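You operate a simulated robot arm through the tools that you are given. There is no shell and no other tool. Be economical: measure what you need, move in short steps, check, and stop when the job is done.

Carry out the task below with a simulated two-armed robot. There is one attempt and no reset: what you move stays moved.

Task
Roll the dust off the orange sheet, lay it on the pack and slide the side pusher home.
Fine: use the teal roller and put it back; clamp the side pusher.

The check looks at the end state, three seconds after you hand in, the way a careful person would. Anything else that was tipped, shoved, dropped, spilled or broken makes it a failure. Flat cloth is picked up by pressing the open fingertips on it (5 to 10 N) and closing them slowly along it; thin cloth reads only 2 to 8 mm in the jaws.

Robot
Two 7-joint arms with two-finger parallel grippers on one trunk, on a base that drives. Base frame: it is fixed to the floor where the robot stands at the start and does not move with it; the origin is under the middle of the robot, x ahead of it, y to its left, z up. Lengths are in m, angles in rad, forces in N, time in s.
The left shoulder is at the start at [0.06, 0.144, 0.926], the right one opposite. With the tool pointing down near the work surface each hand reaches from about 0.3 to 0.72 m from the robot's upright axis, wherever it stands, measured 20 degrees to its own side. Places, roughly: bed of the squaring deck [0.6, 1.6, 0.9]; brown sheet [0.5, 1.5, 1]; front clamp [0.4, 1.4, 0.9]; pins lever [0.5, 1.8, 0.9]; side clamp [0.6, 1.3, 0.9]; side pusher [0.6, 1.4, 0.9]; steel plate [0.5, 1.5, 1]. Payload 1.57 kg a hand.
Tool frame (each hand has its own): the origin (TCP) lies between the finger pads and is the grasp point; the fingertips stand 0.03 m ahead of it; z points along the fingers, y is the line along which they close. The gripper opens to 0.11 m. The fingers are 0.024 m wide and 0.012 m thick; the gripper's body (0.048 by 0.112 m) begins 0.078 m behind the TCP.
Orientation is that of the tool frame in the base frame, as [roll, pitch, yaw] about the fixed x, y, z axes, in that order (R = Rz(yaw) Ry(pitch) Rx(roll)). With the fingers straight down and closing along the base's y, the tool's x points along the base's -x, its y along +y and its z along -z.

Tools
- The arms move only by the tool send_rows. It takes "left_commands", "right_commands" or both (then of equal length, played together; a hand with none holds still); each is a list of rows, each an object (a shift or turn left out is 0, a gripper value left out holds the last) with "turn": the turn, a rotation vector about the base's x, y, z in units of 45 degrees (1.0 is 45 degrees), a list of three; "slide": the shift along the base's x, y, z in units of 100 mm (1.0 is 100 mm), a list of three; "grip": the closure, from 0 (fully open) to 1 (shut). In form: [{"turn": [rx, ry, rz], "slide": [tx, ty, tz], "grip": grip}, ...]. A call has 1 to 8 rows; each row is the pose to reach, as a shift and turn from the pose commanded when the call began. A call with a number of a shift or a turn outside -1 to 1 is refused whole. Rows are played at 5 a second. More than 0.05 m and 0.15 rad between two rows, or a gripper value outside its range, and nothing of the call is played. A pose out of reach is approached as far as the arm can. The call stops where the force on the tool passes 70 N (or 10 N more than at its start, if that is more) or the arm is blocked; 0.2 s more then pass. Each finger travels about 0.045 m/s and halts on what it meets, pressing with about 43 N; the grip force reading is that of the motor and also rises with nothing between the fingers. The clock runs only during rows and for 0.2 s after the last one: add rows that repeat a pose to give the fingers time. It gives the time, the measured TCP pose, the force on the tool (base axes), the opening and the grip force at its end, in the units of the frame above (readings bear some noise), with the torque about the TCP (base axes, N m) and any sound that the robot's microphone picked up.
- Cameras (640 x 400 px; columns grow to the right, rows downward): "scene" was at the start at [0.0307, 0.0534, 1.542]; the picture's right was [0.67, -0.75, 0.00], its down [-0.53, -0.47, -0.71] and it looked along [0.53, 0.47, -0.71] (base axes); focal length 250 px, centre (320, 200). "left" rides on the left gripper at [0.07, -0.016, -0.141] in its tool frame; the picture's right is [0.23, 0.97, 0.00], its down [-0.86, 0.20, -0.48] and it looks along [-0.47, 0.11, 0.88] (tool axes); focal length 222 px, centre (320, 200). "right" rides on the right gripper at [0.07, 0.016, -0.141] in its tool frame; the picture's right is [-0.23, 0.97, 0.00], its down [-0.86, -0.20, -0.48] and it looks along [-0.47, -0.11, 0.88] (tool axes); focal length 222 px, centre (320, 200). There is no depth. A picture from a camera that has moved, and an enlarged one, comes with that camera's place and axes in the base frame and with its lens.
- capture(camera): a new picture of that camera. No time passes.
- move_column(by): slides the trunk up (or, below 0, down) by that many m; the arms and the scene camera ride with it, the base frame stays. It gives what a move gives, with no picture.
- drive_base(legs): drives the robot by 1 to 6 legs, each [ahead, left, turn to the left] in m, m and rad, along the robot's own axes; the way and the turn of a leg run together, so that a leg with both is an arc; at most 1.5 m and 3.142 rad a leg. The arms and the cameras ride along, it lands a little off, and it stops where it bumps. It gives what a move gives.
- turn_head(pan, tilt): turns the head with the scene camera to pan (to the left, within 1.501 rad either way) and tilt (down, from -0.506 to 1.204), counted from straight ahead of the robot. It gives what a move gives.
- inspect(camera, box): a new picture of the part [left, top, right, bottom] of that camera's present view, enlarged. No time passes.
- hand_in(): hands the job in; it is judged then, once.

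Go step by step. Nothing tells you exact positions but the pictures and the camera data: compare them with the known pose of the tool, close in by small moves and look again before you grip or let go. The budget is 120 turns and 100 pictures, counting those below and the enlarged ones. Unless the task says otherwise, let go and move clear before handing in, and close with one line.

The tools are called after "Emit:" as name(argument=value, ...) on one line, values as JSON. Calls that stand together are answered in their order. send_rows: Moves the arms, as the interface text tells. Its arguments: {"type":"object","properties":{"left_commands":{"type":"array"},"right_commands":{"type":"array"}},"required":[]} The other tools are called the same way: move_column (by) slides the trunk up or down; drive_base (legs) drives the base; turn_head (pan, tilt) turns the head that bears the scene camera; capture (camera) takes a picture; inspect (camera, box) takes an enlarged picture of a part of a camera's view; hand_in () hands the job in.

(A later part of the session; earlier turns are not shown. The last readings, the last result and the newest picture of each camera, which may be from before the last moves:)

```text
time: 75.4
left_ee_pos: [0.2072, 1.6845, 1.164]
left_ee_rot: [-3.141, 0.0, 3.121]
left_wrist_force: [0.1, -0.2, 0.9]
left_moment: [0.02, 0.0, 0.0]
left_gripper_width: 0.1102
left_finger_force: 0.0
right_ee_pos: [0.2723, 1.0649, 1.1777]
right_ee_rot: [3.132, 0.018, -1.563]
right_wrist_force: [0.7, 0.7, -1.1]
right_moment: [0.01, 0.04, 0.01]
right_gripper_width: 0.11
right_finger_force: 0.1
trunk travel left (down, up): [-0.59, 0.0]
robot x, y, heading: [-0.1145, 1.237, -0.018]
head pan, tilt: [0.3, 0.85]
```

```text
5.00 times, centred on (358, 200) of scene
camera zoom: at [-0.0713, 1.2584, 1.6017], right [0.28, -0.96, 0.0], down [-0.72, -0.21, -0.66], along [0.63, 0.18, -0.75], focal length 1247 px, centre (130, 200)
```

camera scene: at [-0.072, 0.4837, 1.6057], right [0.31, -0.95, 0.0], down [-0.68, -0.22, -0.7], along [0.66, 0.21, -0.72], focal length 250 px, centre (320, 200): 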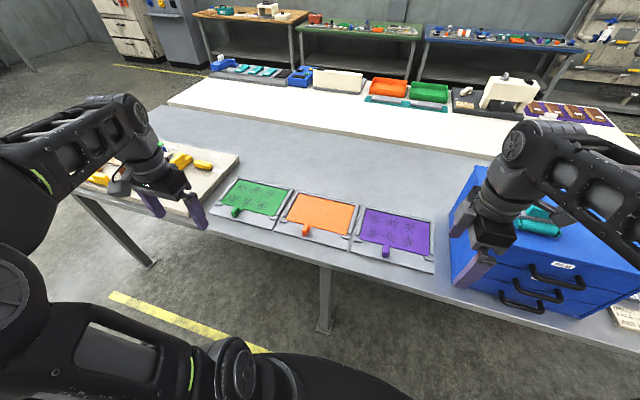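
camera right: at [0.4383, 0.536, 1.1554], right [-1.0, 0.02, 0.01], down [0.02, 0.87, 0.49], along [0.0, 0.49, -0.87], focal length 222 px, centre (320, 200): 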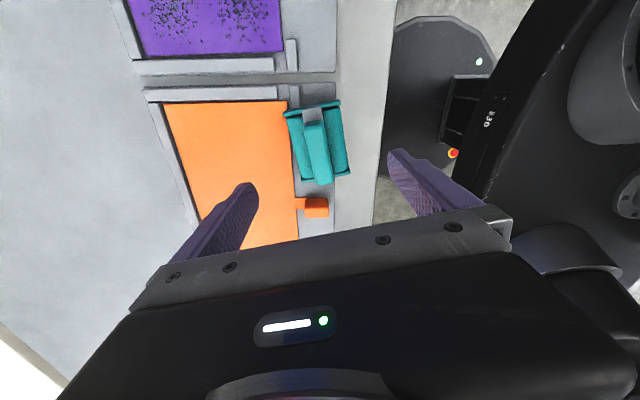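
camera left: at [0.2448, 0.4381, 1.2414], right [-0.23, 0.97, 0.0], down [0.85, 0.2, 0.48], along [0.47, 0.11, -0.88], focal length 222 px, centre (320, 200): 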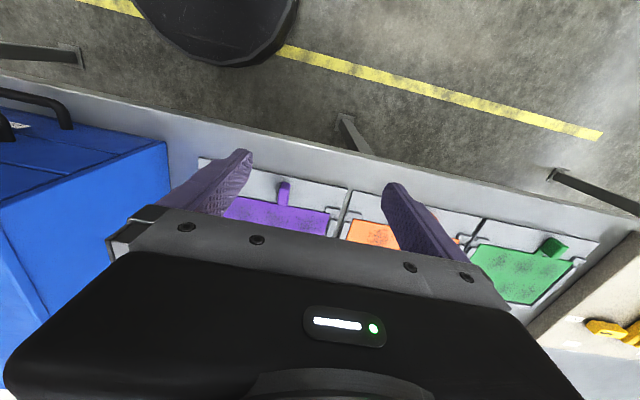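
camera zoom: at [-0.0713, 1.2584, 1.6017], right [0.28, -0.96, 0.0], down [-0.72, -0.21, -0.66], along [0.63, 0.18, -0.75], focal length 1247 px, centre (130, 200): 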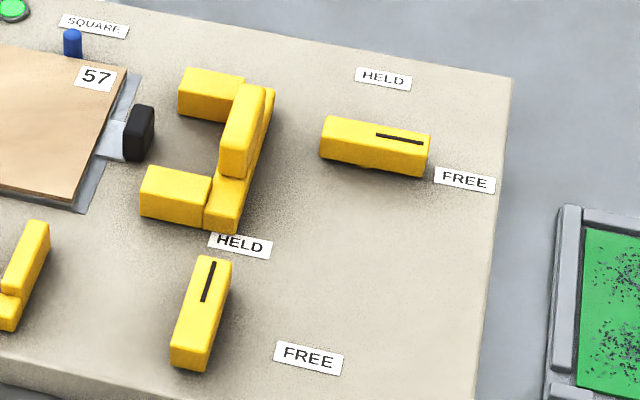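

I now understand the deck: pack (steel plate + brown sheet) at x 0.497–0.644, y 1.469–1.703; blue pins behind, yellow stops left, side pusher to the right, side clamp lever pointing FREE (needs a quarter turn to HELD, toward +x). I go back to the orange tray with the left hand.

Emit:
drive_base(legs=[[0.0, -0.78, 0.018], [0.1, 0, 0]])

Emit:
send_rows(left_commands=[{"slide": [0, -0.4, 0]}, {"slide": [0, -0.8, 0]}, {"slide": [0, -1, 0]}])

Emit:
move_column(by=-0.07)

```text
time: 80.5
left_ee_pos: [0.2891, 0.8845, 1.1626]
left_ee_rot: [-3.14, -0.002, -3.139]
left_wrist_force: [0.1, 0.0, 0.0]
left_moment: [-0.03, 0.05, 0.02]
left_gripper_width: 0.1102
left_finger_force: 0.0
right_ee_pos: [0.3701, 0.2669, 1.177]
right_ee_rot: [3.132, 0.019, -1.539]
right_wrist_force: [0.4, 0.1, -0.2]
right_moment: [-0.01, 0.03, 0.02]
right_gripper_width: 0.1101
right_finger_force: 0.1
trunk travel left (down, up): [-0.59, 0.0]
robot x, y, heading: [-0.0271, 0.4306, 0.003]
head pan, tilt: [0.3, 0.85]
```

```text
time: 81.3
left_ee_pos: [0.2903, 0.7851, 1.1651]
left_ee_rot: [-3.141, -0.002, -3.139]
left_wrist_force: [0.4, -0.6, 0.9]
left_moment: [0.0, 0.01, 0.01]
left_gripper_width: 0.1102
left_finger_force: 0.1
right_ee_pos: [0.3675, 0.2668, 1.1786]
right_ee_rot: [3.133, 0.019, -1.537]
right_wrist_force: [-0.4, -0.7, 0.1]
right_moment: [0.01, 0.02, -0.02]
right_gripper_width: 0.11
right_finger_force: 0.1
trunk travel left (down, up): [-0.59, 0.0]
robot x, y, heading: [-0.0253, 0.4288, 0.007]
head pan, tilt: [0.3, 0.85]
```

```text
time: 82.4
left_ee_pos: [0.2877, 0.7859, 1.0945]
left_ee_rot: [3.14, 0.001, -3.137]
left_wrist_force: [-0.5, -0.2, 0.2]
left_moment: [0.0, 0.01, 0.0]
left_gripper_width: 0.1101
left_finger_force: 0.0
right_ee_pos: [0.3671, 0.2665, 1.1083]
right_ee_rot: [3.132, 0.019, -1.538]
right_wrist_force: [-0.1, 0.0, 0.0]
right_moment: [-0.03, 0.0, 0.05]
right_gripper_width: 0.11
right_finger_force: 0.2
trunk travel left (down, up): [-0.52, 0.07]
robot x, y, heading: [-0.0268, 0.4297, 0.006]
head pan, tilt: [0.3, 0.85]
```

Emit:
send_rows(left_commands=[{"slide": [0.3, -0.3, 0]}, {"slide": [0.6, -0.6, -0.1]}, {"slide": [0.9, -0.8, -0.4]}, {"slide": [1, -0.82, -0.7]}])

Emit:
capture(camera="left")

Emit:
inspect(camera="scene", box=[200, 140, 360, 240])

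```text
time: 83.4
left_ee_pos: [0.3881, 0.7091, 1.0263]
left_ee_rot: [3.142, 0.001, -3.138]
left_wrist_force: [-0.9, -0.1, -0.2]
left_moment: [-0.03, -0.01, -0.05]
left_gripper_width: 0.11
left_finger_force: 0.0
right_ee_pos: [0.3672, 0.2657, 1.1069]
right_ee_rot: [3.133, 0.019, -1.537]
right_wrist_force: [0.0, -0.4, -0.5]
right_moment: [0.0, 0.0, -0.01]
right_gripper_width: 0.11
right_finger_force: 0.0
trunk travel left (down, up): [-0.52, 0.07]
robot x, y, heading: [-0.0231, 0.4301, 0.001]
head pan, tilt: [0.3, 0.85]
```

```text
42 pictures are left
camera left: at [0.3186, 0.6934, 1.1668], right [-0.23, 0.97, 0.0], down [0.85, 0.2, 0.48], along [0.47, 0.11, -0.88], focal length 222 px, centre (320, 200)
```

left: 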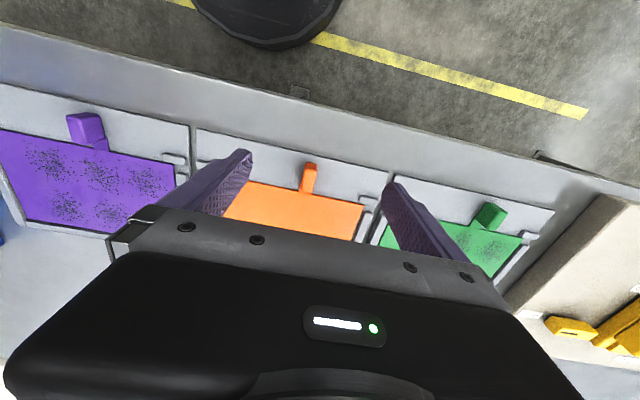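

```text
4.00 times, centred on (280, 190) of scene
camera zoom: at [0.02, 0.4517, 1.5317], right [0.3, -0.95, 0.0], down [-0.72, -0.23, -0.66], along [0.63, 0.2, -0.75], focal length 998 px, centre (480, 240)
```

zoom: 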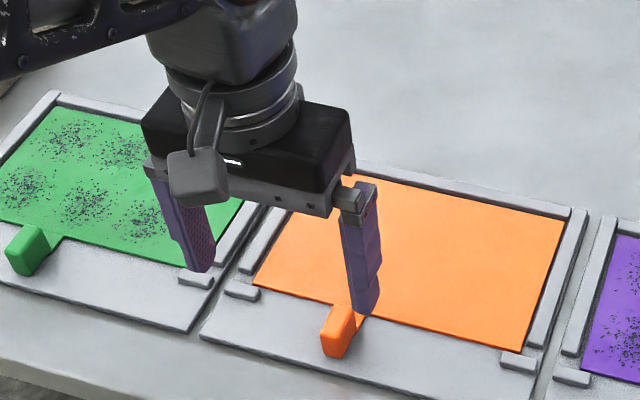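

Tab is at ≈(0.438, 0.704). I move above it and descend partway, then check.

Emit:
send_rows(left_commands=[{"slide": [0.25, -0.03, -0.1]}, {"slide": [0.5, -0.05, -0.3]}, {"slide": [0.5, -0.05, -0.6]}, {"slide": [0.5, -0.05, -0.8]}])

Emit:
capture(camera="left")

Emit:
inspect(camera="scene", box=[220, 160, 340, 235])

```text
time: 84.4
left_ee_pos: [0.4389, 0.7008, 0.944]
left_ee_rot: [3.141, 0.0, -3.138]
left_wrist_force: [-0.1, -0.1, -0.7]
left_moment: [0.0, -0.01, -0.01]
left_gripper_width: 0.1102
left_finger_force: 0.0
right_ee_pos: [0.3675, 0.2661, 1.1081]
right_ee_rot: [3.134, 0.019, -1.537]
right_wrist_force: [0.2, 0.0, 0.8]
right_moment: [-0.02, 0.01, -0.03]
right_gripper_width: 0.11
right_finger_force: 0.1
trunk travel left (down, up): [-0.52, 0.07]
robot x, y, heading: [-0.0229, 0.4268, 0.008]
head pan, tilt: [0.3, 0.85]
```

```text
40 pictures are left
camera left: at [0.369, 0.6839, 1.0852], right [-0.23, 0.97, 0.0], down [0.85, 0.2, 0.48], along [0.47, 0.11, -0.88], focal length 222 px, centre (320, 200)
```

left: 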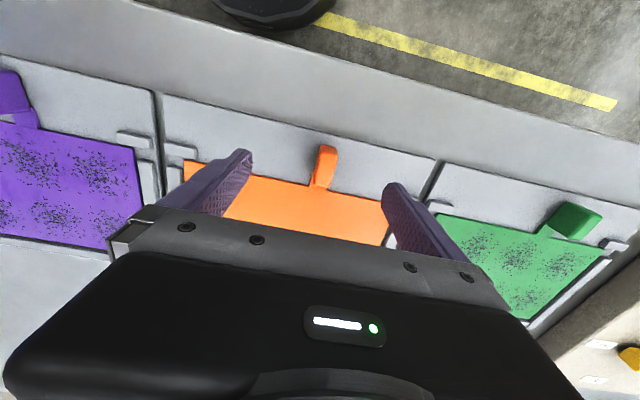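

```text
5.33 times, centred on (280, 198) of scene
camera zoom: at [0.0201, 0.4515, 1.5317], right [0.3, -0.95, 0.0], down [-0.72, -0.23, -0.66], along [0.63, 0.2, -0.75], focal length 1330 px, centre (533, 213)
```

zoom: 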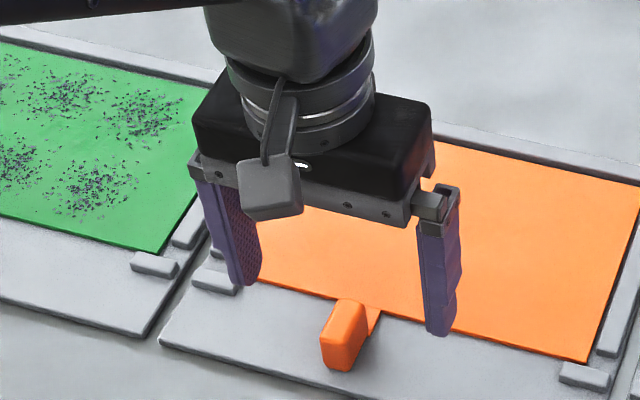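

Well centred. Descend to grasp height and close.

Emit:
send_rows(left_commands=[{"slide": [-0.03, 0.02, -0.15]}, {"slide": [-0.03, 0.02, -0.3]}, {"slide": [-0.03, 0.02, -0.4]}, {"slide": [-0.03, 0.02, -0.46]}])

Emit:
send_rows(left_commands=[{"grip": 0.3}, {"grip": 0.5}, {"grip": 0.7}, {"grip": 0.85}, {"grip": 1}, {"grip": 1}, {"grip": 1}, {"grip": 1}])

Emit:
inspect(camera="scene", box=[220, 160, 340, 235])

```text
time: 85.4
left_ee_pos: [0.4362, 0.7011, 0.8981]
left_ee_rot: [-3.141, 0.0, -3.138]
left_wrist_force: [0.4, -0.1, -0.3]
left_moment: [0.02, -0.01, 0.01]
left_gripper_width: 0.1101
left_finger_force: 0.0
right_ee_pos: [0.368, 0.2655, 1.1072]
right_ee_rot: [3.132, 0.02, -1.538]
right_wrist_force: [-0.4, -0.2, 0.6]
right_moment: [-0.06, -0.01, 0.01]
right_gripper_width: 0.1101
right_finger_force: 0.0
trunk travel left (down, up): [-0.52, 0.07]
robot x, y, heading: [-0.0245, 0.4278, 0.006]
head pan, tilt: [0.3, 0.85]
```

```text
time: 87.2
left_ee_pos: [0.436, 0.7024, 0.8976]
left_ee_rot: [3.141, -0.001, -3.135]
left_wrist_force: [0.0, 7.0, 2.3]
left_moment: [0.15, 0.09, 0.32]
left_gripper_width: 0.0174
left_finger_force: 32.3
right_ee_pos: [0.3679, 0.2668, 1.1072]
right_ee_rot: [3.133, 0.019, -1.538]
right_wrist_force: [-0.8, -0.1, -0.5]
right_moment: [-0.05, 0.05, -0.01]
right_gripper_width: 0.1102
right_finger_force: 0.0
trunk travel left (down, up): [-0.52, 0.07]
robot x, y, heading: [-0.0268, 0.4315, 0.011]
head pan, tilt: [0.3, 0.85]
```

```text
5.33 times, centred on (280, 198) of scene
camera zoom: at [0.0198, 0.4523, 1.5317], right [0.3, -0.95, 0.0], down [-0.72, -0.23, -0.66], along [0.63, 0.2, -0.75], focal length 1330 px, centre (533, 213)
```

zoom: 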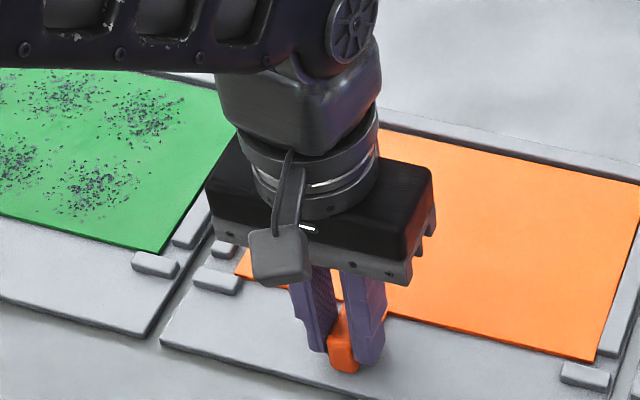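

Gripped the tab (17 mm). A gentle lift to see how the sheet behaves.

Emit:
send_rows(left_commands=[{"slide": [0, 0.02, 0.05], "grip": 1}, {"slide": [0, 0.02, 0.12]}, {"slide": [0, 0.02, 0.2]}, {"slide": [0, 0.02, 0.3]}, {"slide": [0, 0.02, 0.4]}, {"slide": [0, 0.02, 0.5]}])

Emit:
inspect(camera="scene", box=[200, 110, 400, 235])

```text
time: 88.6
left_ee_pos: [0.4359, 0.7027, 0.9484]
left_ee_rot: [-3.141, 0.001, -3.139]
left_wrist_force: [-0.3, 0.0, -1.3]
left_moment: [0.05, 0.15, -0.01]
left_gripper_width: 0.0174
left_finger_force: 32.4
right_ee_pos: [0.3682, 0.2666, 1.1069]
right_ee_rot: [3.133, 0.02, -1.537]
right_wrist_force: [0.4, -0.4, 0.2]
right_moment: [0.02, 0.01, 0.01]
right_gripper_width: 0.1102
right_finger_force: 0.1
trunk travel left (down, up): [-0.52, 0.07]
robot x, y, heading: [-0.0234, 0.4323, 0.003]
head pan, tilt: [0.3, 0.85]
```

```text
3.20 times, centred on (300, 172) of scene
camera zoom: at [0.02, 0.4515, 1.5317], right [0.3, -0.95, 0.0], down [-0.72, -0.23, -0.66], along [0.63, 0.2, -0.75], focal length 798 px, centre (384, 288)
```

zoom: 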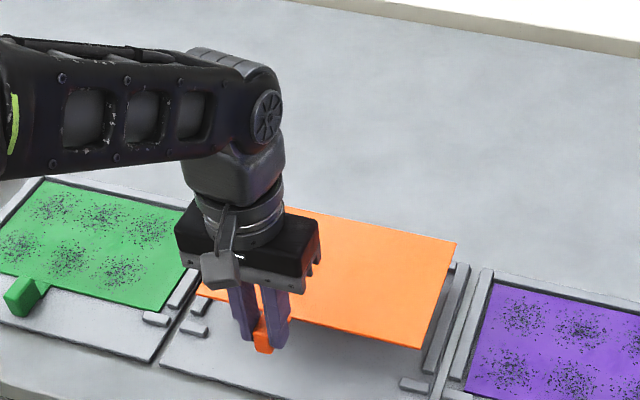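

The sheet is stiff and lies level. I raise it and drive left to the deck.

Emit:
send_rows(left_commands=[{"slide": [0, 0, 0.2]}, {"slide": [0, 0, 0.4]}, {"slide": [0, 0, 0.6]}, {"slide": [0, 0, 0.8]}, {"slide": [0, 0, 1]}])

Emit:
drive_base(legs=[[0, 0.45, -0.003], [0.0, 0.43, 0]])

Emit:
turn_head(pan=0.4, tilt=0.85)

Emit:
capture(camera="scene")

```text
time: 89.8
left_ee_pos: [0.4341, 0.7032, 1.05]
left_ee_rot: [-3.139, -0.001, -3.137]
left_wrist_force: [0.5, 0.1, -1.8]
left_moment: [0.04, 0.15, 0.01]
left_gripper_width: 0.0172
left_finger_force: 32.1
right_ee_pos: [0.367, 0.2663, 1.1075]
right_ee_rot: [3.133, 0.019, -1.536]
right_wrist_force: [0.2, -0.8, -0.4]
right_moment: [-0.04, 0.01, -0.02]
right_gripper_width: 0.1099
right_finger_force: 0.0
trunk travel left (down, up): [-0.52, 0.07]
robot x, y, heading: [-0.0249, 0.4289, 0.008]
head pan, tilt: [0.3, 0.85]
```

```text
time: 94.6
left_ee_pos: [0.4235, 1.5647, 1.0474]
left_ee_rot: [-3.141, -0.001, -3.134]
left_wrist_force: [-0.1, 0.8, -1.4]
left_moment: [0.03, 0.12, -0.01]
left_gripper_width: 0.0173
left_finger_force: 32.5
right_ee_pos: [0.3576, 1.1271, 1.1077]
right_ee_rot: [3.131, 0.018, -1.534]
right_wrist_force: [-0.1, 0.6, -0.4]
right_moment: [-0.01, -0.01, 0.0]
right_gripper_width: 0.11
right_finger_force: 0.1
trunk travel left (down, up): [-0.52, 0.07]
robot x, y, heading: [-0.0333, 1.2886, 0.009]
head pan, tilt: [0.3, 0.85]
```

```text
time: 95.3
left_ee_pos: [0.4211, 1.5638, 1.0472]
left_ee_rot: [3.141, 0.0, -3.133]
left_wrist_force: [0.0, 0.3, -2.3]
left_moment: [0.01, 0.14, -0.03]
left_gripper_width: 0.0175
left_finger_force: 32.8
right_ee_pos: [0.3583, 1.1271, 1.107]
right_ee_rot: [3.132, 0.02, -1.534]
right_wrist_force: [-0.5, 0.3, 0.2]
right_moment: [0.0, -0.01, -0.01]
right_gripper_width: 0.11
right_finger_force: 0.1
trunk travel left (down, up): [-0.52, 0.07]
robot x, y, heading: [-0.0344, 1.2867, 0.01]
head pan, tilt: [0.4, 0.85]
```

```text
36 pictures are left
camera scene: at [0.0066, 1.3178, 1.5317], right [0.4, -0.92, 0.0], down [-0.69, -0.3, -0.66], along [0.61, 0.26, -0.75], focal length 250 px, centre (320, 200)
```

scene: 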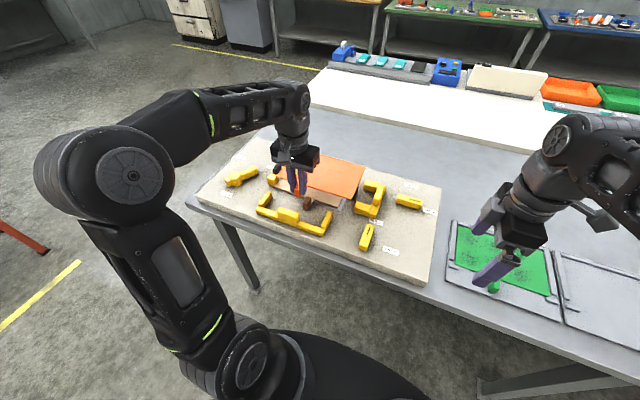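

The sheet hangs level near the pack. I move it over the pack and lower partway.

Emit:
send_rows(left_commands=[{"slide": [0.1, 0.15, 0]}, {"slide": [0.2, 0.3, -0.1]}, {"slide": [0.3, 0.41, -0.3]}, {"slide": [0.33, 0.41, -0.5]}, {"slide": [0.33, 0.41, -0.7]}, {"slide": [0.33, 0.41, -0.75]}])

Emit:
inspect(camera="scene", box=[220, 130, 400, 242])

Emit:
capture(camera="left")

```text
time: 96.7
left_ee_pos: [0.4581, 1.6048, 0.9746]
left_ee_rot: [-3.141, 0.0, -3.133]
left_wrist_force: [-1.0, 0.0, -2.5]
left_moment: [0.01, 0.15, -0.03]
left_gripper_width: 0.0176
left_finger_force: 32.2
right_ee_pos: [0.3571, 1.1275, 1.1083]
right_ee_rot: [3.132, 0.019, -1.534]
right_wrist_force: [-0.9, -0.2, -0.6]
right_moment: [-0.02, -0.04, -0.01]
right_gripper_width: 0.1099
right_finger_force: 0.1
trunk travel left (down, up): [-0.52, 0.07]
robot x, y, heading: [-0.0379, 1.2921, 0.009]
head pan, tilt: [0.4, 0.85]
```

```text
3.56 times, centred on (310, 186) of scene
camera zoom: at [0.0065, 1.3179, 1.5317], right [0.4, -0.92, 0.0], down [-0.69, -0.3, -0.66], along [0.61, 0.26, -0.75], focal length 887 px, centre (356, 250)
```

zoom: 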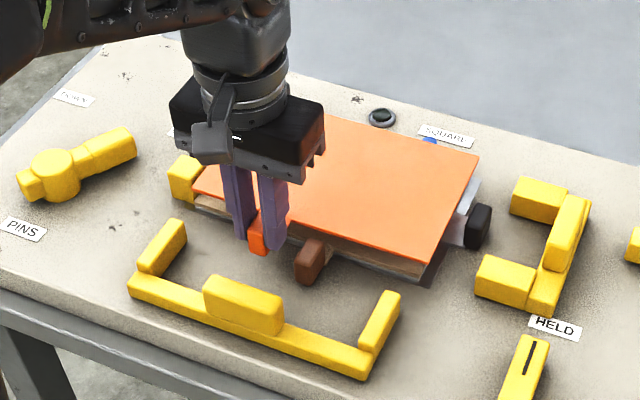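

```text
34 pictures are left
camera left: at [0.3876, 1.5888, 1.1154], right [-0.24, 0.97, 0.0], down [0.85, 0.21, 0.48], along [0.46, 0.11, -0.88], focal length 222 px, centre (320, 200)
```

left: 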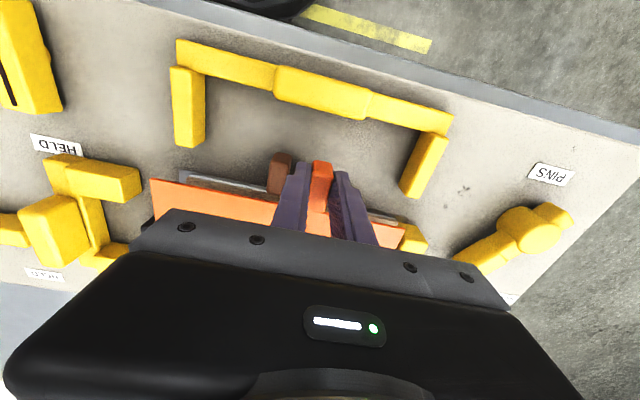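

I check rotation and edges more closely.

Emit:
inspect(camera="scene", box=[260, 150, 372, 220])

```text
5.71 times, centred on (316, 185) of scene
camera zoom: at [0.0065, 1.3179, 1.5317], right [0.4, -0.92, 0.0], down [-0.69, -0.3, -0.66], along [0.61, 0.26, -0.75], focal length 1425 px, centre (343, 286)
```

zoom: 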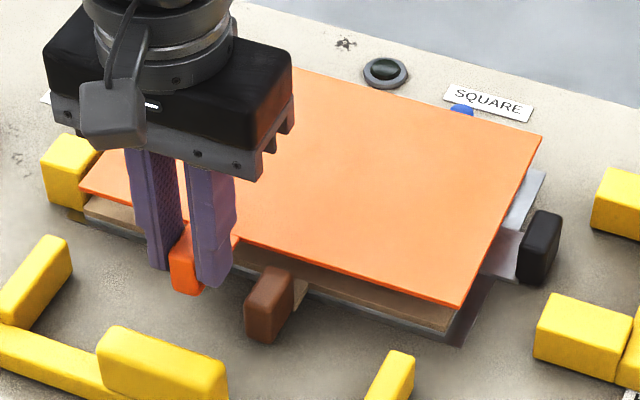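

The orange sheet is within ~6 mm of the brown one, slightly toward −x/−y. I lower it in small steps to feel the pack.

Emit:
send_rows(left_commands=[{"slide": [0.03, 0.03, -0.08]}, {"slide": [0.03, 0.03, -0.16]}, {"slide": [0.03, 0.03, -0.2]}, {"slide": [0.03, 0.03, -0.2]}])

Emit:
inspect(camera="scene", box=[260, 150, 372, 220])

```text
time: 97.7
left_ee_pos: [0.4595, 1.6095, 0.9532]
left_ee_rot: [-3.141, -0.003, -3.133]
left_wrist_force: [-0.6, -0.1, -1.2]
left_moment: [-0.03, 0.14, 0.03]
left_gripper_width: 0.0177
left_finger_force: 32.0
right_ee_pos: [0.3589, 1.128, 1.1079]
right_ee_rot: [3.134, 0.02, -1.533]
right_wrist_force: [0.6, 0.0, -0.1]
right_moment: [-0.03, 0.0, 0.0]
right_gripper_width: 0.1097
right_finger_force: 0.0
trunk travel left (down, up): [-0.52, 0.07]
robot x, y, heading: [-0.0346, 1.2855, 0.011]
head pan, tilt: [0.4, 0.85]
```

```text
5.71 times, centred on (316, 185) of scene
camera zoom: at [0.0066, 1.318, 1.5317], right [0.4, -0.92, 0.0], down [-0.69, -0.3, -0.66], along [0.61, 0.26, -0.75], focal length 1425 px, centre (343, 286)
```

zoom: 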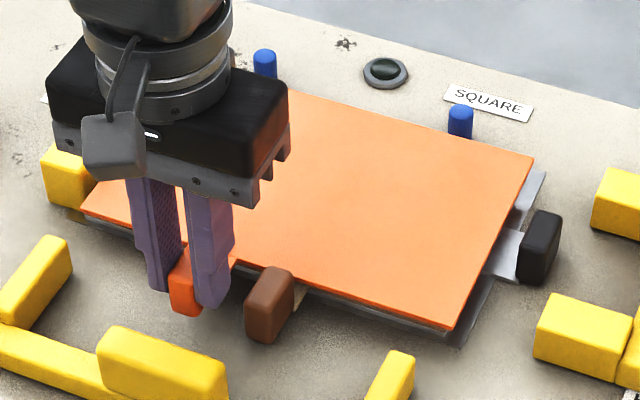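

Well lined up over the brown sheet, close to pins and stops. Continue down by small steps.

Emit:
send_rows(left_commands=[{"slide": [0, 0, -0.03]}, {"slide": [0, 0, -0.06]}, {"slide": [0, 0, -0.06]}])

Emit:
send_rows(left_commands=[{"slide": [0, 0, -0.02]}, {"slide": [0, 0, -0.04]}, {"slide": [0, 0, -0.04]}])

Emit:
inspect(camera="scene", box=[260, 150, 372, 220])

```text
time: 98.5
left_ee_pos: [0.4597, 1.6089, 0.9471]
left_ee_rot: [-3.141, -0.001, -3.133]
left_wrist_force: [0.6, 0.0, -0.7]
left_moment: [0.08, 0.17, -0.04]
left_gripper_width: 0.0175
left_finger_force: 32.9
right_ee_pos: [0.3569, 1.1279, 1.1071]
right_ee_rot: [3.133, 0.019, -1.535]
right_wrist_force: [0.5, 0.3, -0.1]
right_moment: [0.01, 0.01, -0.03]
right_gripper_width: 0.1101
right_finger_force: 0.0
trunk travel left (down, up): [-0.52, 0.07]
robot x, y, heading: [-0.0343, 1.2892, 0.008]
head pan, tilt: [0.4, 0.85]
```

```text
time: 99.3
left_ee_pos: [0.4604, 1.6086, 0.9438]
left_ee_rot: [3.141, -0.001, -3.132]
left_wrist_force: [0.4, 0.3, -1.5]
left_moment: [0.03, 0.18, -0.03]
left_gripper_width: 0.0172
left_finger_force: 32.6
right_ee_pos: [0.3574, 1.1279, 1.1069]
right_ee_rot: [3.133, 0.02, -1.534]
right_wrist_force: [0.0, 0.4, 0.2]
right_moment: [0.02, 0.03, -0.02]
right_gripper_width: 0.1101
right_finger_force: 0.0
trunk travel left (down, up): [-0.52, 0.07]
robot x, y, heading: [-0.0332, 1.2881, 0.01]
head pan, tilt: [0.4, 0.85]
```

```text
5.71 times, centred on (316, 185) of scene
camera zoom: at [0.0066, 1.318, 1.5317], right [0.4, -0.92, 0.0], down [-0.69, -0.3, -0.66], along [0.61, 0.26, -0.75], focal length 1425 px, centre (343, 286)
```

zoom: 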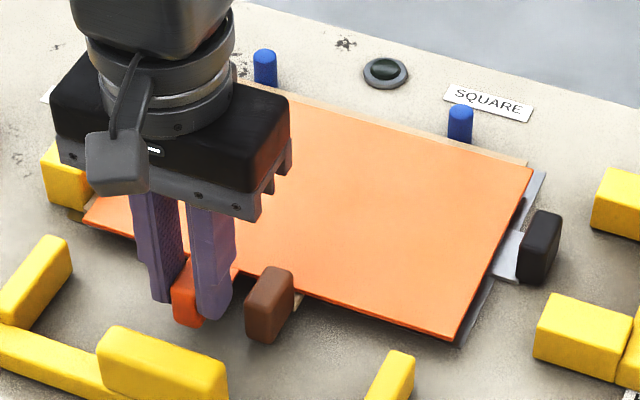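

The sheet needs ~6 mm more toward the pins. I shift +x and lower to contact.

Emit:
send_rows(left_commands=[{"slide": [0.03, 0, 0]}, {"slide": [0.06, 0, 0]}, {"slide": [0.06, 0, -0.02]}, {"slide": [0.06, 0, -0.04]}, {"slide": [0.06, 0, -0.04]}])

Emit:
inspect(camera="scene", box=[260, 150, 372, 220])

```text
time: 100.5
left_ee_pos: [0.4648, 1.6078, 0.9426]
left_ee_rot: [-3.141, 0.003, -3.135]
left_wrist_force: [1.6, 0.4, 2.9]
left_moment: [0.01, -0.84, -0.04]
left_gripper_width: 0.0178
left_finger_force: 32.5
right_ee_pos: [0.3564, 1.1274, 1.1084]
right_ee_rot: [3.134, 0.019, -1.534]
right_wrist_force: [1.1, 0.1, -0.7]
right_moment: [0.0, -0.01, 0.02]
right_gripper_width: 0.11
right_finger_force: 0.1
trunk travel left (down, up): [-0.52, 0.07]
robot x, y, heading: [-0.035, 1.287, 0.012]
head pan, tilt: [0.4, 0.85]
```

```text
5.71 times, centred on (316, 185) of scene
camera zoom: at [0.0062, 1.3178, 1.5318], right [0.4, -0.92, 0.0], down [-0.69, -0.3, -0.66], along [0.61, 0.26, -0.75], focal length 1425 px, centre (343, 286)
```

zoom: 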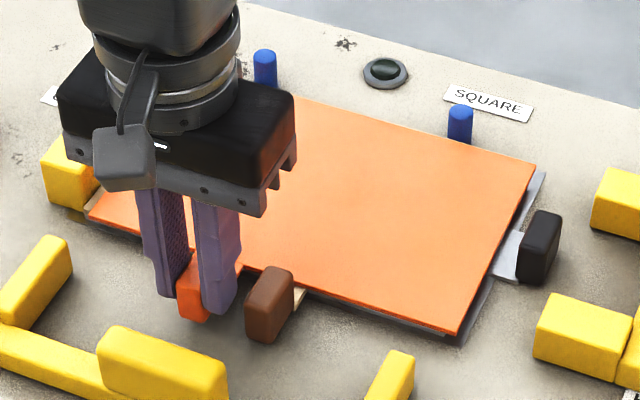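

Contact with the pack. I nudge +y to feel the left stops and slightly +x for the pins.

Emit:
send_rows(left_commands=[{"slide": [0, 0.02, 0.01]}, {"slide": [0, 0.04, 0.01]}, {"slide": [0, 0.04, 0.01]}])

Emit:
send_rows(left_commands=[{"slide": [0.02, 0, 0]}, {"slide": [0.03, 0, 0]}, {"slide": [0.03, 0, 0]}])

Emit:
inspect(camera="scene", box=[260, 150, 372, 220])

```text
time: 101.3
left_ee_pos: [0.4637, 1.6123, 0.9423]
left_ee_rot: [-3.14, -0.003, -3.133]
left_wrist_force: [0.6, -1.3, 1.2]
left_moment: [-0.02, -0.21, -0.17]
left_gripper_width: 0.0174
left_finger_force: 32.0
right_ee_pos: [0.3575, 1.1268, 1.1079]
right_ee_rot: [3.133, 0.02, -1.535]
right_wrist_force: [0.6, -0.6, -0.2]
right_moment: [-0.01, 0.0, 0.01]
right_gripper_width: 0.11
right_finger_force: 0.0
trunk travel left (down, up): [-0.52, 0.07]
robot x, y, heading: [-0.0358, 1.2863, 0.008]
head pan, tilt: [0.4, 0.85]
```

```text
time: 102.1
left_ee_pos: [0.4688, 1.6121, 0.9412]
left_ee_rot: [3.141, 0.0, -3.134]
left_wrist_force: [-0.4, 0.6, 0.6]
left_moment: [-0.02, -0.16, 0.03]
left_gripper_width: 0.0174
left_finger_force: 32.5
right_ee_pos: [0.3574, 1.1265, 1.108]
right_ee_rot: [3.133, 0.019, -1.535]
right_wrist_force: [0.3, 0.1, 0.4]
right_moment: [0.0, 0.01, 0.01]
right_gripper_width: 0.11
right_finger_force: 0.0
trunk travel left (down, up): [-0.52, 0.07]
robot x, y, heading: [-0.0343, 1.2869, 0.007]
head pan, tilt: [0.4, 0.85]
```

```text
5.71 times, centred on (316, 185) of scene
camera zoom: at [0.0064, 1.3179, 1.5317], right [0.4, -0.92, 0.0], down [-0.69, -0.3, -0.66], along [0.61, 0.26, -0.75], focal length 1425 px, centre (343, 286)
```

zoom: 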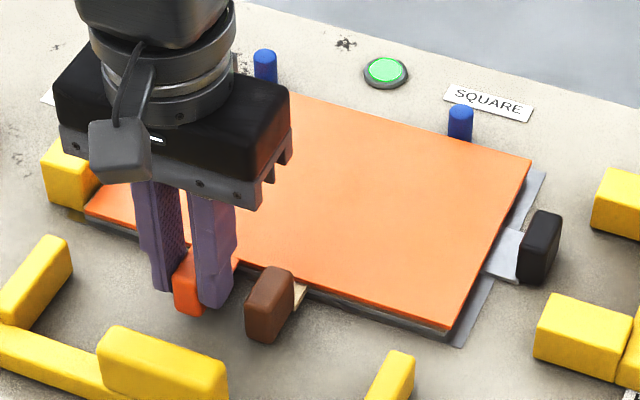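

The SQUARE lamp turned green — the sheet is home on the pack. I open the fingers just a few mm (brown tab is close) and rise.

Emit:
send_rows(left_commands=[{"grip": 0.83}, {"grip": 0.81}, {"grip": 0.79}, {"grip": 0.77}, {"grip": 0.77}, {"grip": 0.77}])

Emit:
inspect(camera="scene", box=[260, 150, 372, 220])

```text
time: 103.5
left_ee_pos: [0.4689, 1.6127, 0.9416]
left_ee_rot: [3.141, 0.0, -3.133]
left_wrist_force: [0.1, 0.0, 0.4]
left_moment: [0.0, -0.02, 0.02]
left_gripper_width: 0.0254
left_finger_force: 0.0
right_ee_pos: [0.357, 1.128, 1.1069]
right_ee_rot: [3.132, 0.02, -1.535]
right_wrist_force: [0.0, 0.2, -1.1]
right_moment: [0.01, -0.01, 0.0]
right_gripper_width: 0.1097
right_finger_force: 0.1
trunk travel left (down, up): [-0.52, 0.07]
robot x, y, heading: [-0.0333, 1.2867, 0.01]
head pan, tilt: [0.4, 0.85]
```

```text
5.71 times, centred on (316, 185) of scene
camera zoom: at [0.0065, 1.3179, 1.5317], right [0.4, -0.92, 0.0], down [-0.69, -0.3, -0.66], along [0.61, 0.26, -0.75], focal length 1425 px, centre (343, 286)
```

zoom: 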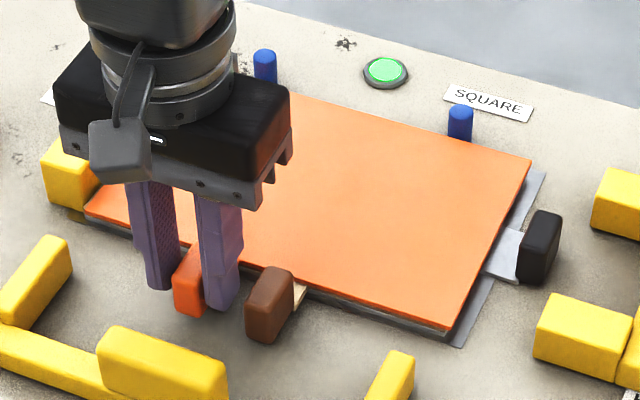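

Released. Left hand rises straight up and backs off.

Emit:
send_rows(left_commands=[{"slide": [0, 0, 0.2]}, {"slide": [0, 0, 0.5]}, {"slide": [0, 0, 0.9]}, {"slide": [-0.3, 0.2, 1]}, {"slide": [-0.6, 0.6, 1]}, {"slide": [-0.8, 1, 1]}], right_commands=[{"grip": 0.3}, {"grip": 0.6}, {"grip": 0.8}, {"grip": 1}, {"grip": 1}, {"grip": 1}])

Emit:
turn_head(pan=0.2, tilt=0.9)

Emit:
inspect(camera="scene", box=[200, 110, 420, 247])

```text
time: 104.9
left_ee_pos: [0.3896, 1.712, 1.0393]
left_ee_rot: [-3.14, 0.0, -3.133]
left_wrist_force: [-0.5, 1.2, 0.3]
left_moment: [-0.01, 0.02, -0.01]
left_gripper_width: 0.0253
left_finger_force: 0.0
right_ee_pos: [0.3575, 1.1265, 1.1076]
right_ee_rot: [3.132, 0.019, -1.534]
right_wrist_force: [-0.2, -0.1, 0.6]
right_moment: [-0.04, 0.01, 0.01]
right_gripper_width: 0.0
right_finger_force: 4.2
trunk travel left (down, up): [-0.52, 0.07]
robot x, y, heading: [-0.0353, 1.2897, 0.004]
head pan, tilt: [0.4, 0.85]
```

```text
time: 105.6
left_ee_pos: [0.3899, 1.7122, 1.0375]
left_ee_rot: [-3.141, 0.0, -3.134]
left_wrist_force: [0.2, 0.0, -0.6]
left_moment: [-0.01, 0.0, -0.01]
left_gripper_width: 0.0253
left_finger_force: 0.2
right_ee_pos: [0.358, 1.1272, 1.1075]
right_ee_rot: [3.133, 0.019, -1.535]
right_wrist_force: [0.4, 0.9, 0.1]
right_moment: [-0.01, 0.01, -0.02]
right_gripper_width: 0.0
right_finger_force: 21.7
trunk travel left (down, up): [-0.52, 0.07]
robot x, y, heading: [-0.0355, 1.2895, 0.013]
head pan, tilt: [0.201, 0.901]
```

```text
2.91 times, centred on (310, 178) of scene
camera zoom: at [0.0085, 1.3028, 1.5278], right [0.21, -0.98, 0.0], down [-0.77, -0.16, -0.62], along [0.61, 0.13, -0.78], focal length 726 px, centre (349, 262)
```

zoom: 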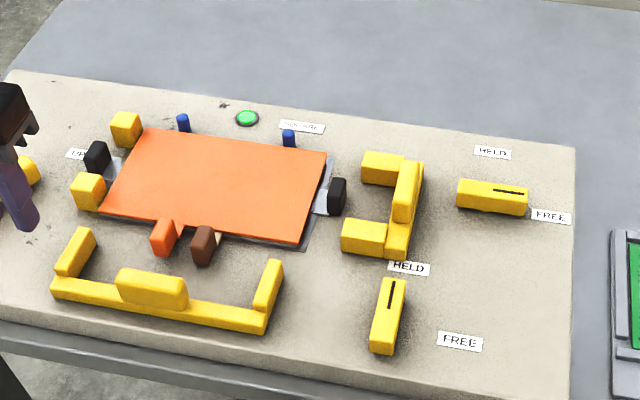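

Everything is clean and the lamp is green. The pusher handle's right face is at y≈1.345, x 0.53–0.605. I bring the closed right fingers beside it.

Emit:
send_rows(right_commands=[{"slide": [0.3, 0.25, 0], "grip": 1}, {"slide": [0.6, 0.5, 0]}, {"slide": [0.9, 0.8, 0]}, {"slide": [1, 0.98, 0]}])

Emit:
send_rows(right_commands=[{"slide": [0.3, 0.3, 0]}, {"slide": [0.7, 0.6, -0.1]}, {"slide": [1, 0.95, -0.4], "turn": [0, 0, -0.03]}, {"slide": [1, 0.95, -0.8], "turn": [0, 0, -0.04]}, {"slide": [1, 0.95, -1], "turn": [0, 0, -0.04]}])

Emit:
inspect(camera="scene", box=[280, 130, 420, 217])

```text
time: 106.6
left_ee_pos: [0.3901, 1.7131, 1.0385]
left_ee_rot: [3.142, -0.001, -3.133]
left_wrist_force: [-0.2, 0.0, -0.6]
left_moment: [-0.03, 0.0, -0.02]
left_gripper_width: 0.0254
left_finger_force: 0.1
right_ee_pos: [0.4351, 1.1922, 1.1074]
right_ee_rot: [3.132, 0.018, -1.533]
right_wrist_force: [0.3, 0.4, -0.6]
right_moment: [-0.03, 0.03, 0.02]
right_gripper_width: 0.0
right_finger_force: 21.6
right hand out of reach, approached as far as the arm can: row 3, 4
trunk travel left (down, up): [-0.52, 0.07]
robot x, y, heading: [-0.0355, 1.2875, 0.011]
head pan, tilt: [0.201, 0.901]
```

```text
refused: row 2 steps farther than a row can; nothing moved
```

```text
4.57 times, centred on (350, 174) of scene
camera zoom: at [0.0092, 1.3024, 1.5278], right [0.21, -0.98, 0.0], down [-0.77, -0.16, -0.62], along [0.61, 0.13, -0.78], focal length 1140 px, centre (183, 321)
```

zoom: 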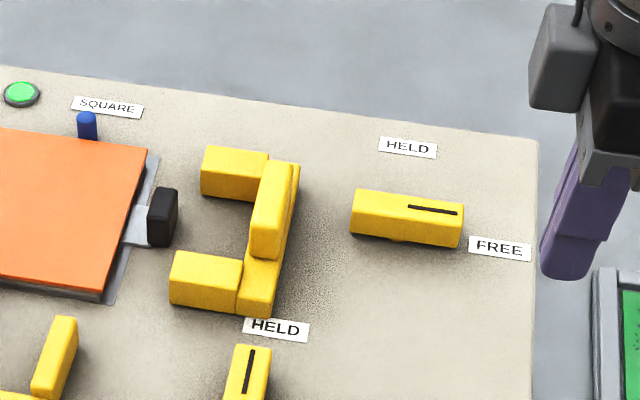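

I descend a little first where the arm has reach, then go over.

Emit:
send_rows(right_commands=[{"slide": [0, 0, -0.4]}, {"slide": [0.1, 0.1, -0.8]}, {"slide": [0.4, 0.4, -0.8]}, {"slide": [0.7, 0.7, -0.8]}, {"slide": [1, 1, -0.8]}])

Emit:
send_rows(right_commands=[{"slide": [0.12, 0.15, 0], "turn": [0, 0, -0.04]}, {"slide": [0.22, 0.3, -0.1], "turn": [0, 0, -0.04]}, {"slide": [0.22, 0.3, -0.3], "turn": [0, 0, -0.04]}, {"slide": [0.22, 0.3, -0.5], "turn": [0, 0, -0.04]}])

Emit:
inspect(camera="scene", box=[280, 130, 420, 217])

```text
time: 107.8
left_ee_pos: [0.3909, 1.7138, 1.0373]
left_ee_rot: [-3.141, -0.002, -3.133]
left_wrist_force: [-0.6, -0.1, -0.8]
left_moment: [-0.03, 0.01, -0.03]
left_gripper_width: 0.0255
left_finger_force: 0.1
right_ee_pos: [0.5283, 1.2927, 1.0274]
right_ee_rot: [3.131, 0.017, -1.532]
right_wrist_force: [-0.1, -0.3, -0.5]
right_moment: [0.0, 0.01, -0.01]
right_gripper_width: 0.0
right_finger_force: 21.3
trunk travel left (down, up): [-0.52, 0.07]
robot x, y, heading: [-0.0351, 1.2898, 0.009]
head pan, tilt: [0.201, 0.901]
```

```text
time: 108.8
left_ee_pos: [0.3903, 1.7121, 1.0399]
left_ee_rot: [3.141, 0.001, -3.132]
left_wrist_force: [-0.2, -0.9, 0.4]
left_moment: [0.01, -0.03, 0.02]
left_gripper_width: 0.0254
left_finger_force: 0.1
right_ee_pos: [0.5513, 1.321, 0.9782]
right_ee_rot: [3.132, 0.018, -1.565]
right_wrist_force: [-1.5, -0.5, 0.2]
right_moment: [0.0, -0.02, 0.0]
right_gripper_width: 0.0002
right_finger_force: 21.2
right hand out of reach, approached as far as the arm can: row 2
trunk travel left (down, up): [-0.52, 0.07]
robot x, y, heading: [-0.0356, 1.2897, 0.011]
head pan, tilt: [0.201, 0.901]
```

```text
4.57 times, centred on (350, 174) of scene
camera zoom: at [0.0085, 1.302, 1.5279], right [0.21, -0.98, 0.0], down [-0.77, -0.16, -0.62], along [0.61, 0.13, -0.78], focal length 1140 px, centre (183, 321)
```

zoom: 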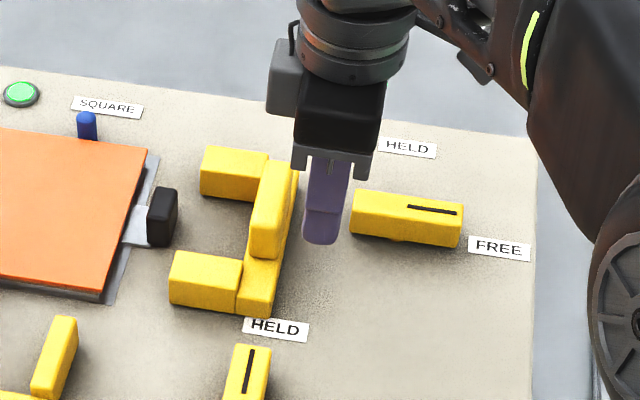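

Fingers are in the gap. I lower to push height and push +y in small steps.

Emit:
send_rows(right_commands=[{"slide": [0.15, 0, -0.15]}, {"slide": [0.15, 0, -0.3]}, {"slide": [0.15, 0.05, -0.32]}, {"slide": [0.15, 0.1, -0.32]}, {"slide": [0.15, 0.15, -0.32]}, {"slide": [0.15, 0.2, -0.32]}])

Emit:
inspect(camera="scene", box=[280, 130, 420, 217])

```text
time: 110.2
left_ee_pos: [0.3907, 1.7127, 1.0392]
left_ee_rot: [-3.141, -0.001, -3.134]
left_wrist_force: [0.5, 0.5, 0.5]
left_moment: [-0.05, -0.01, -0.01]
left_gripper_width: 0.0253
left_finger_force: 0.0
right_ee_pos: [0.5677, 1.3423, 0.9434]
right_ee_rot: [3.13, 0.018, -1.566]
right_wrist_force: [0.3, -0.8, 0.8]
right_moment: [-0.01, 0.03, 0.02]
right_gripper_width: 0.0
right_finger_force: 21.1
trunk travel left (down, up): [-0.52, 0.07]
robot x, y, heading: [-0.0368, 1.2871, 0.009]
head pan, tilt: [0.201, 0.901]
```

```text
4.57 times, centred on (350, 174) of scene
camera zoom: at [0.0089, 1.3031, 1.5278], right [0.21, -0.98, 0.0], down [-0.77, -0.16, -0.62], along [0.61, 0.13, -0.78], focal length 1140 px, centre (183, 321)
```

zoom: 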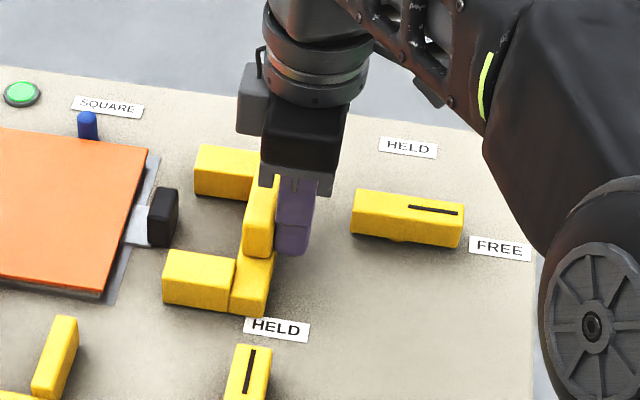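

The pusher slides freely. Continue 25 mm.

Emit:
send_rows(right_commands=[{"slide": [0, 0.05, 0]}, {"slide": [0, 0.1, 0]}, {"slide": [0, 0.15, 0]}, {"slide": [0, 0.2, 0]}, {"slide": [0, 0.25, 0]}])

Emit:
inspect(camera="scene", box=[280, 130, 420, 217])

```text
time: 111.4
left_ee_pos: [0.3906, 1.7131, 1.0392]
left_ee_rot: [-3.141, 0.0, -3.134]
left_wrist_force: [0.9, -0.3, -0.4]
left_moment: [0.0, -0.02, -0.01]
left_gripper_width: 0.0252
left_finger_force: 0.0
right_ee_pos: [0.5678, 1.3675, 0.9453]
right_ee_rot: [3.133, 0.02, -1.566]
right_wrist_force: [0.0, -1.1, -0.2]
right_moment: [-0.01, -0.02, 0.01]
right_gripper_width: 0.0
right_finger_force: 20.8
trunk travel left (down, up): [-0.52, 0.07]
robot x, y, heading: [-0.0343, 1.2851, 0.01]
head pan, tilt: [0.201, 0.901]
```

```text
4.57 times, centred on (350, 174) of scene
camera zoom: at [0.0087, 1.3027, 1.5278], right [0.21, -0.98, 0.0], down [-0.77, -0.16, -0.62], along [0.61, 0.13, -0.78], focal length 1140 px, centre (183, 321)
```

zoom: 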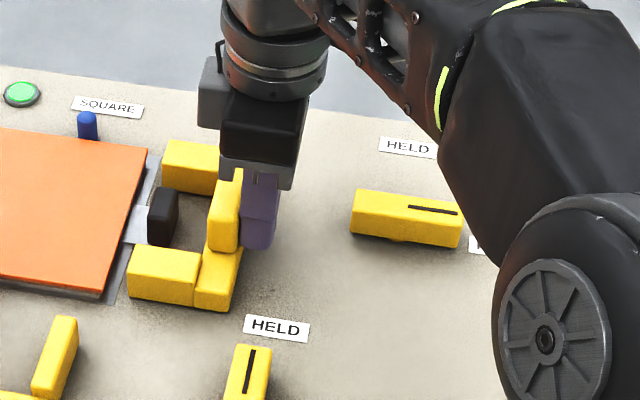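

Emit:
send_rows(right_commands=[{"slide": [0, 0.03, 0]}, {"slide": [0, 0.06, 0]}, {"slide": [0, 0.08, 0]}])

Emit:
send_rows(right_commands=[{"slide": [0, 0.02, 0]}, {"slide": [0, 0.04, 0]}, {"slide": [0, 0.04, 0]}])

Emit:
inspect(camera="scene", box=[250, 120, 390, 207])

```text
time: 112.2
left_ee_pos: [0.3901, 1.7134, 1.0384]
left_ee_rot: [3.141, -0.001, -3.132]
left_wrist_force: [-0.2, -0.3, 0.1]
left_moment: [0.04, 0.02, 0.02]
left_gripper_width: 0.0253
left_finger_force: 0.1
right_ee_pos: [0.5664, 1.3762, 0.9449]
right_ee_rot: [3.133, 0.018, -1.564]
right_wrist_force: [-0.2, -1.5, 0.5]
right_moment: [-0.02, 0.04, 0.02]
right_gripper_width: 0.0002
right_finger_force: 21.6
trunk travel left (down, up): [-0.52, 0.07]
robot x, y, heading: [-0.0343, 1.2869, 0.011]
head pan, tilt: [0.201, 0.901]
```

```text
time: 113.0
left_ee_pos: [0.3893, 1.7118, 1.0391]
left_ee_rot: [3.141, 0.0, -3.132]
left_wrist_force: [0.4, 0.5, 0.0]
left_moment: [0.02, 0.02, 0.03]
left_gripper_width: 0.0255
left_finger_force: 0.0
right_ee_pos: [0.5664, 1.3797, 0.9462]
right_ee_rot: [3.133, 0.019, -1.565]
right_wrist_force: [0.3, 0.5, 0.8]
right_moment: [-0.01, 0.02, -0.02]
right_gripper_width: 0.0002
right_finger_force: 20.9
trunk travel left (down, up): [-0.52, 0.07]
robot x, y, heading: [-0.0329, 1.2846, 0.01]
head pan, tilt: [0.201, 0.901]
```

```text
4.57 times, centred on (320, 164) of scene
camera zoom: at [0.0087, 1.3026, 1.5278], right [0.21, -0.98, 0.0], down [-0.77, -0.16, -0.62], along [0.61, 0.13, -0.78], focal length 1140 px, centre (320, 367)
```

zoom: 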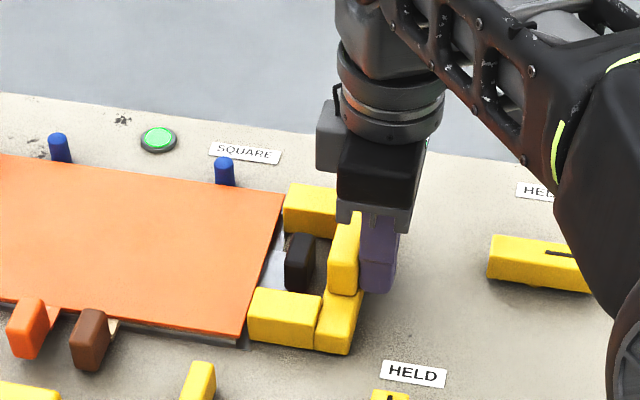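

The pusher is almost on the stack; continue by 2 mm steps watching the force.

Emit:
send_rows(right_commands=[{"slide": [0, 0.01, 0]}, {"slide": [0, 0.02, 0]}, {"slide": [0, 0.03, 0]}, {"slide": [0, 0.03, 0]}])

Emit:
send_rows(right_commands=[{"slide": [0, 0.01, 0]}, {"slide": [0, 0.02, 0]}, {"slide": [0, 0.03, 0]}, {"slide": [0, 0.03, 0]}])

Emit:
inspect(camera="scene", box=[250, 130, 362, 200])

```text
time: 114.0
left_ee_pos: [0.3892, 1.7128, 1.038]
left_ee_rot: [3.141, -0.002, -3.133]
left_wrist_force: [0.7, -0.1, 0.4]
left_moment: [0.01, -0.01, 0.0]
left_gripper_width: 0.0256
left_finger_force: 0.0
right_ee_pos: [0.5682, 1.3824, 0.9444]
right_ee_rot: [3.133, 0.018, -1.565]
right_wrist_force: [0.0, -1.0, -0.1]
right_moment: [-0.02, -0.02, 0.0]
right_gripper_width: 0.0
right_finger_force: 21.3
trunk travel left (down, up): [-0.52, 0.07]
robot x, y, heading: [-0.0356, 1.2884, 0.004]
head pan, tilt: [0.201, 0.901]
```

```text
time: 115.0
left_ee_pos: [0.3895, 1.7127, 1.0387]
left_ee_rot: [3.141, 0.001, -3.132]
left_wrist_force: [-0.7, 0.5, -0.3]
left_moment: [-0.01, -0.02, 0.01]
left_gripper_width: 0.0256
left_finger_force: 0.0
right_ee_pos: [0.5664, 1.3863, 0.9437]
right_ee_rot: [3.133, 0.02, -1.566]
right_wrist_force: [1.3, -0.8, 1.2]
right_moment: [-0.05, 0.04, -0.02]
right_gripper_width: 0.0
right_finger_force: 21.3
trunk travel left (down, up): [-0.52, 0.07]
robot x, y, heading: [-0.0361, 1.2871, 0.013]
head pan, tilt: [0.201, 0.901]
```

```text
5.71 times, centred on (306, 165) of scene
camera zoom: at [0.0086, 1.3024, 1.5278], right [0.21, -0.98, 0.0], down [-0.77, -0.16, -0.62], along [0.61, 0.13, -0.78], focal length 1425 px, centre (400, 400)
```

zoom: 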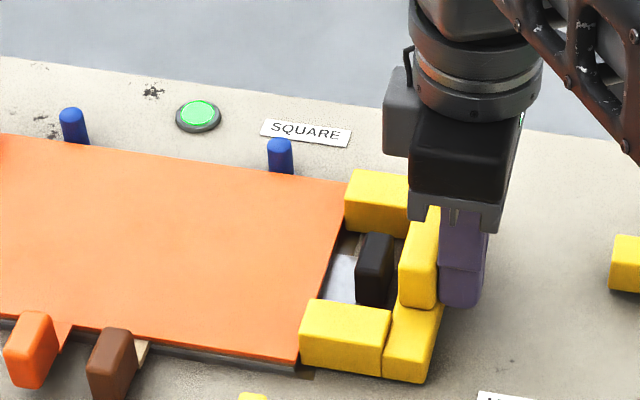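

Pusher is right at the sheet edge. A few more 1-mm steps to seat it.

Emit:
send_rows(right_commands=[{"slide": [0, 0.01, 0]}, {"slide": [0, 0.02, 0]}, {"slide": [0, 0.02, 0]}])

Emit:
send_rows(right_commands=[{"slide": [0, 0.01, 0]}, {"slide": [0, 0.02, 0]}, {"slide": [0, 0.02, 0]}])

Emit:
inspect(camera="scene", box=[250, 130, 362, 200])

```text
time: 115.8
left_ee_pos: [0.3895, 1.7114, 1.0378]
left_ee_rot: [3.141, -0.002, -3.131]
left_wrist_force: [-0.4, 0.9, -0.5]
left_moment: [-0.02, -0.02, -0.02]
left_gripper_width: 0.0253
left_finger_force: 0.1
right_ee_pos: [0.566, 1.3876, 0.9437]
right_ee_rot: [3.133, 0.02, -1.566]
right_wrist_force: [-1.1, -4.3, 0.1]
right_moment: [-0.12, 0.04, -0.02]
right_gripper_width: 0.0
right_finger_force: 20.9
trunk travel left (down, up): [-0.52, 0.07]
robot x, y, heading: [-0.0345, 1.2893, 0.008]
head pan, tilt: [0.201, 0.901]
```

```text
time: 116.6
left_ee_pos: [0.391, 1.7108, 1.0391]
left_ee_rot: [3.142, 0.001, -3.133]
left_wrist_force: [-0.1, -0.2, 0.5]
left_moment: [-0.02, 0.0, -0.02]
left_gripper_width: 0.0256
left_finger_force: 0.1
right_ee_pos: [0.5662, 1.388, 0.9443]
right_ee_rot: [3.134, 0.016, -1.567]
right_wrist_force: [1.0, -14.8, 1.5]
right_moment: [-0.41, 0.2, -0.03]
right_gripper_width: 0.0003
right_finger_force: 21.2
trunk travel left (down, up): [-0.52, 0.07]
robot x, y, heading: [-0.0338, 1.284, 0.011]
head pan, tilt: [0.201, 0.901]
```

```text
5.71 times, centred on (306, 165) of scene
camera zoom: at [0.0087, 1.3006, 1.5278], right [0.21, -0.98, 0.0], down [-0.77, -0.16, -0.62], along [0.61, 0.13, -0.78], focal length 1425 px, centre (400, 400)
```

zoom: 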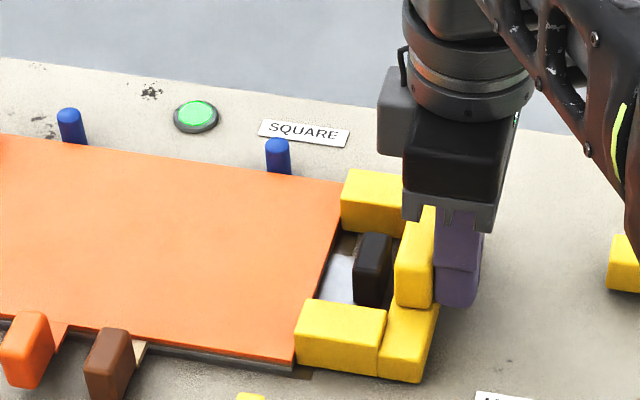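

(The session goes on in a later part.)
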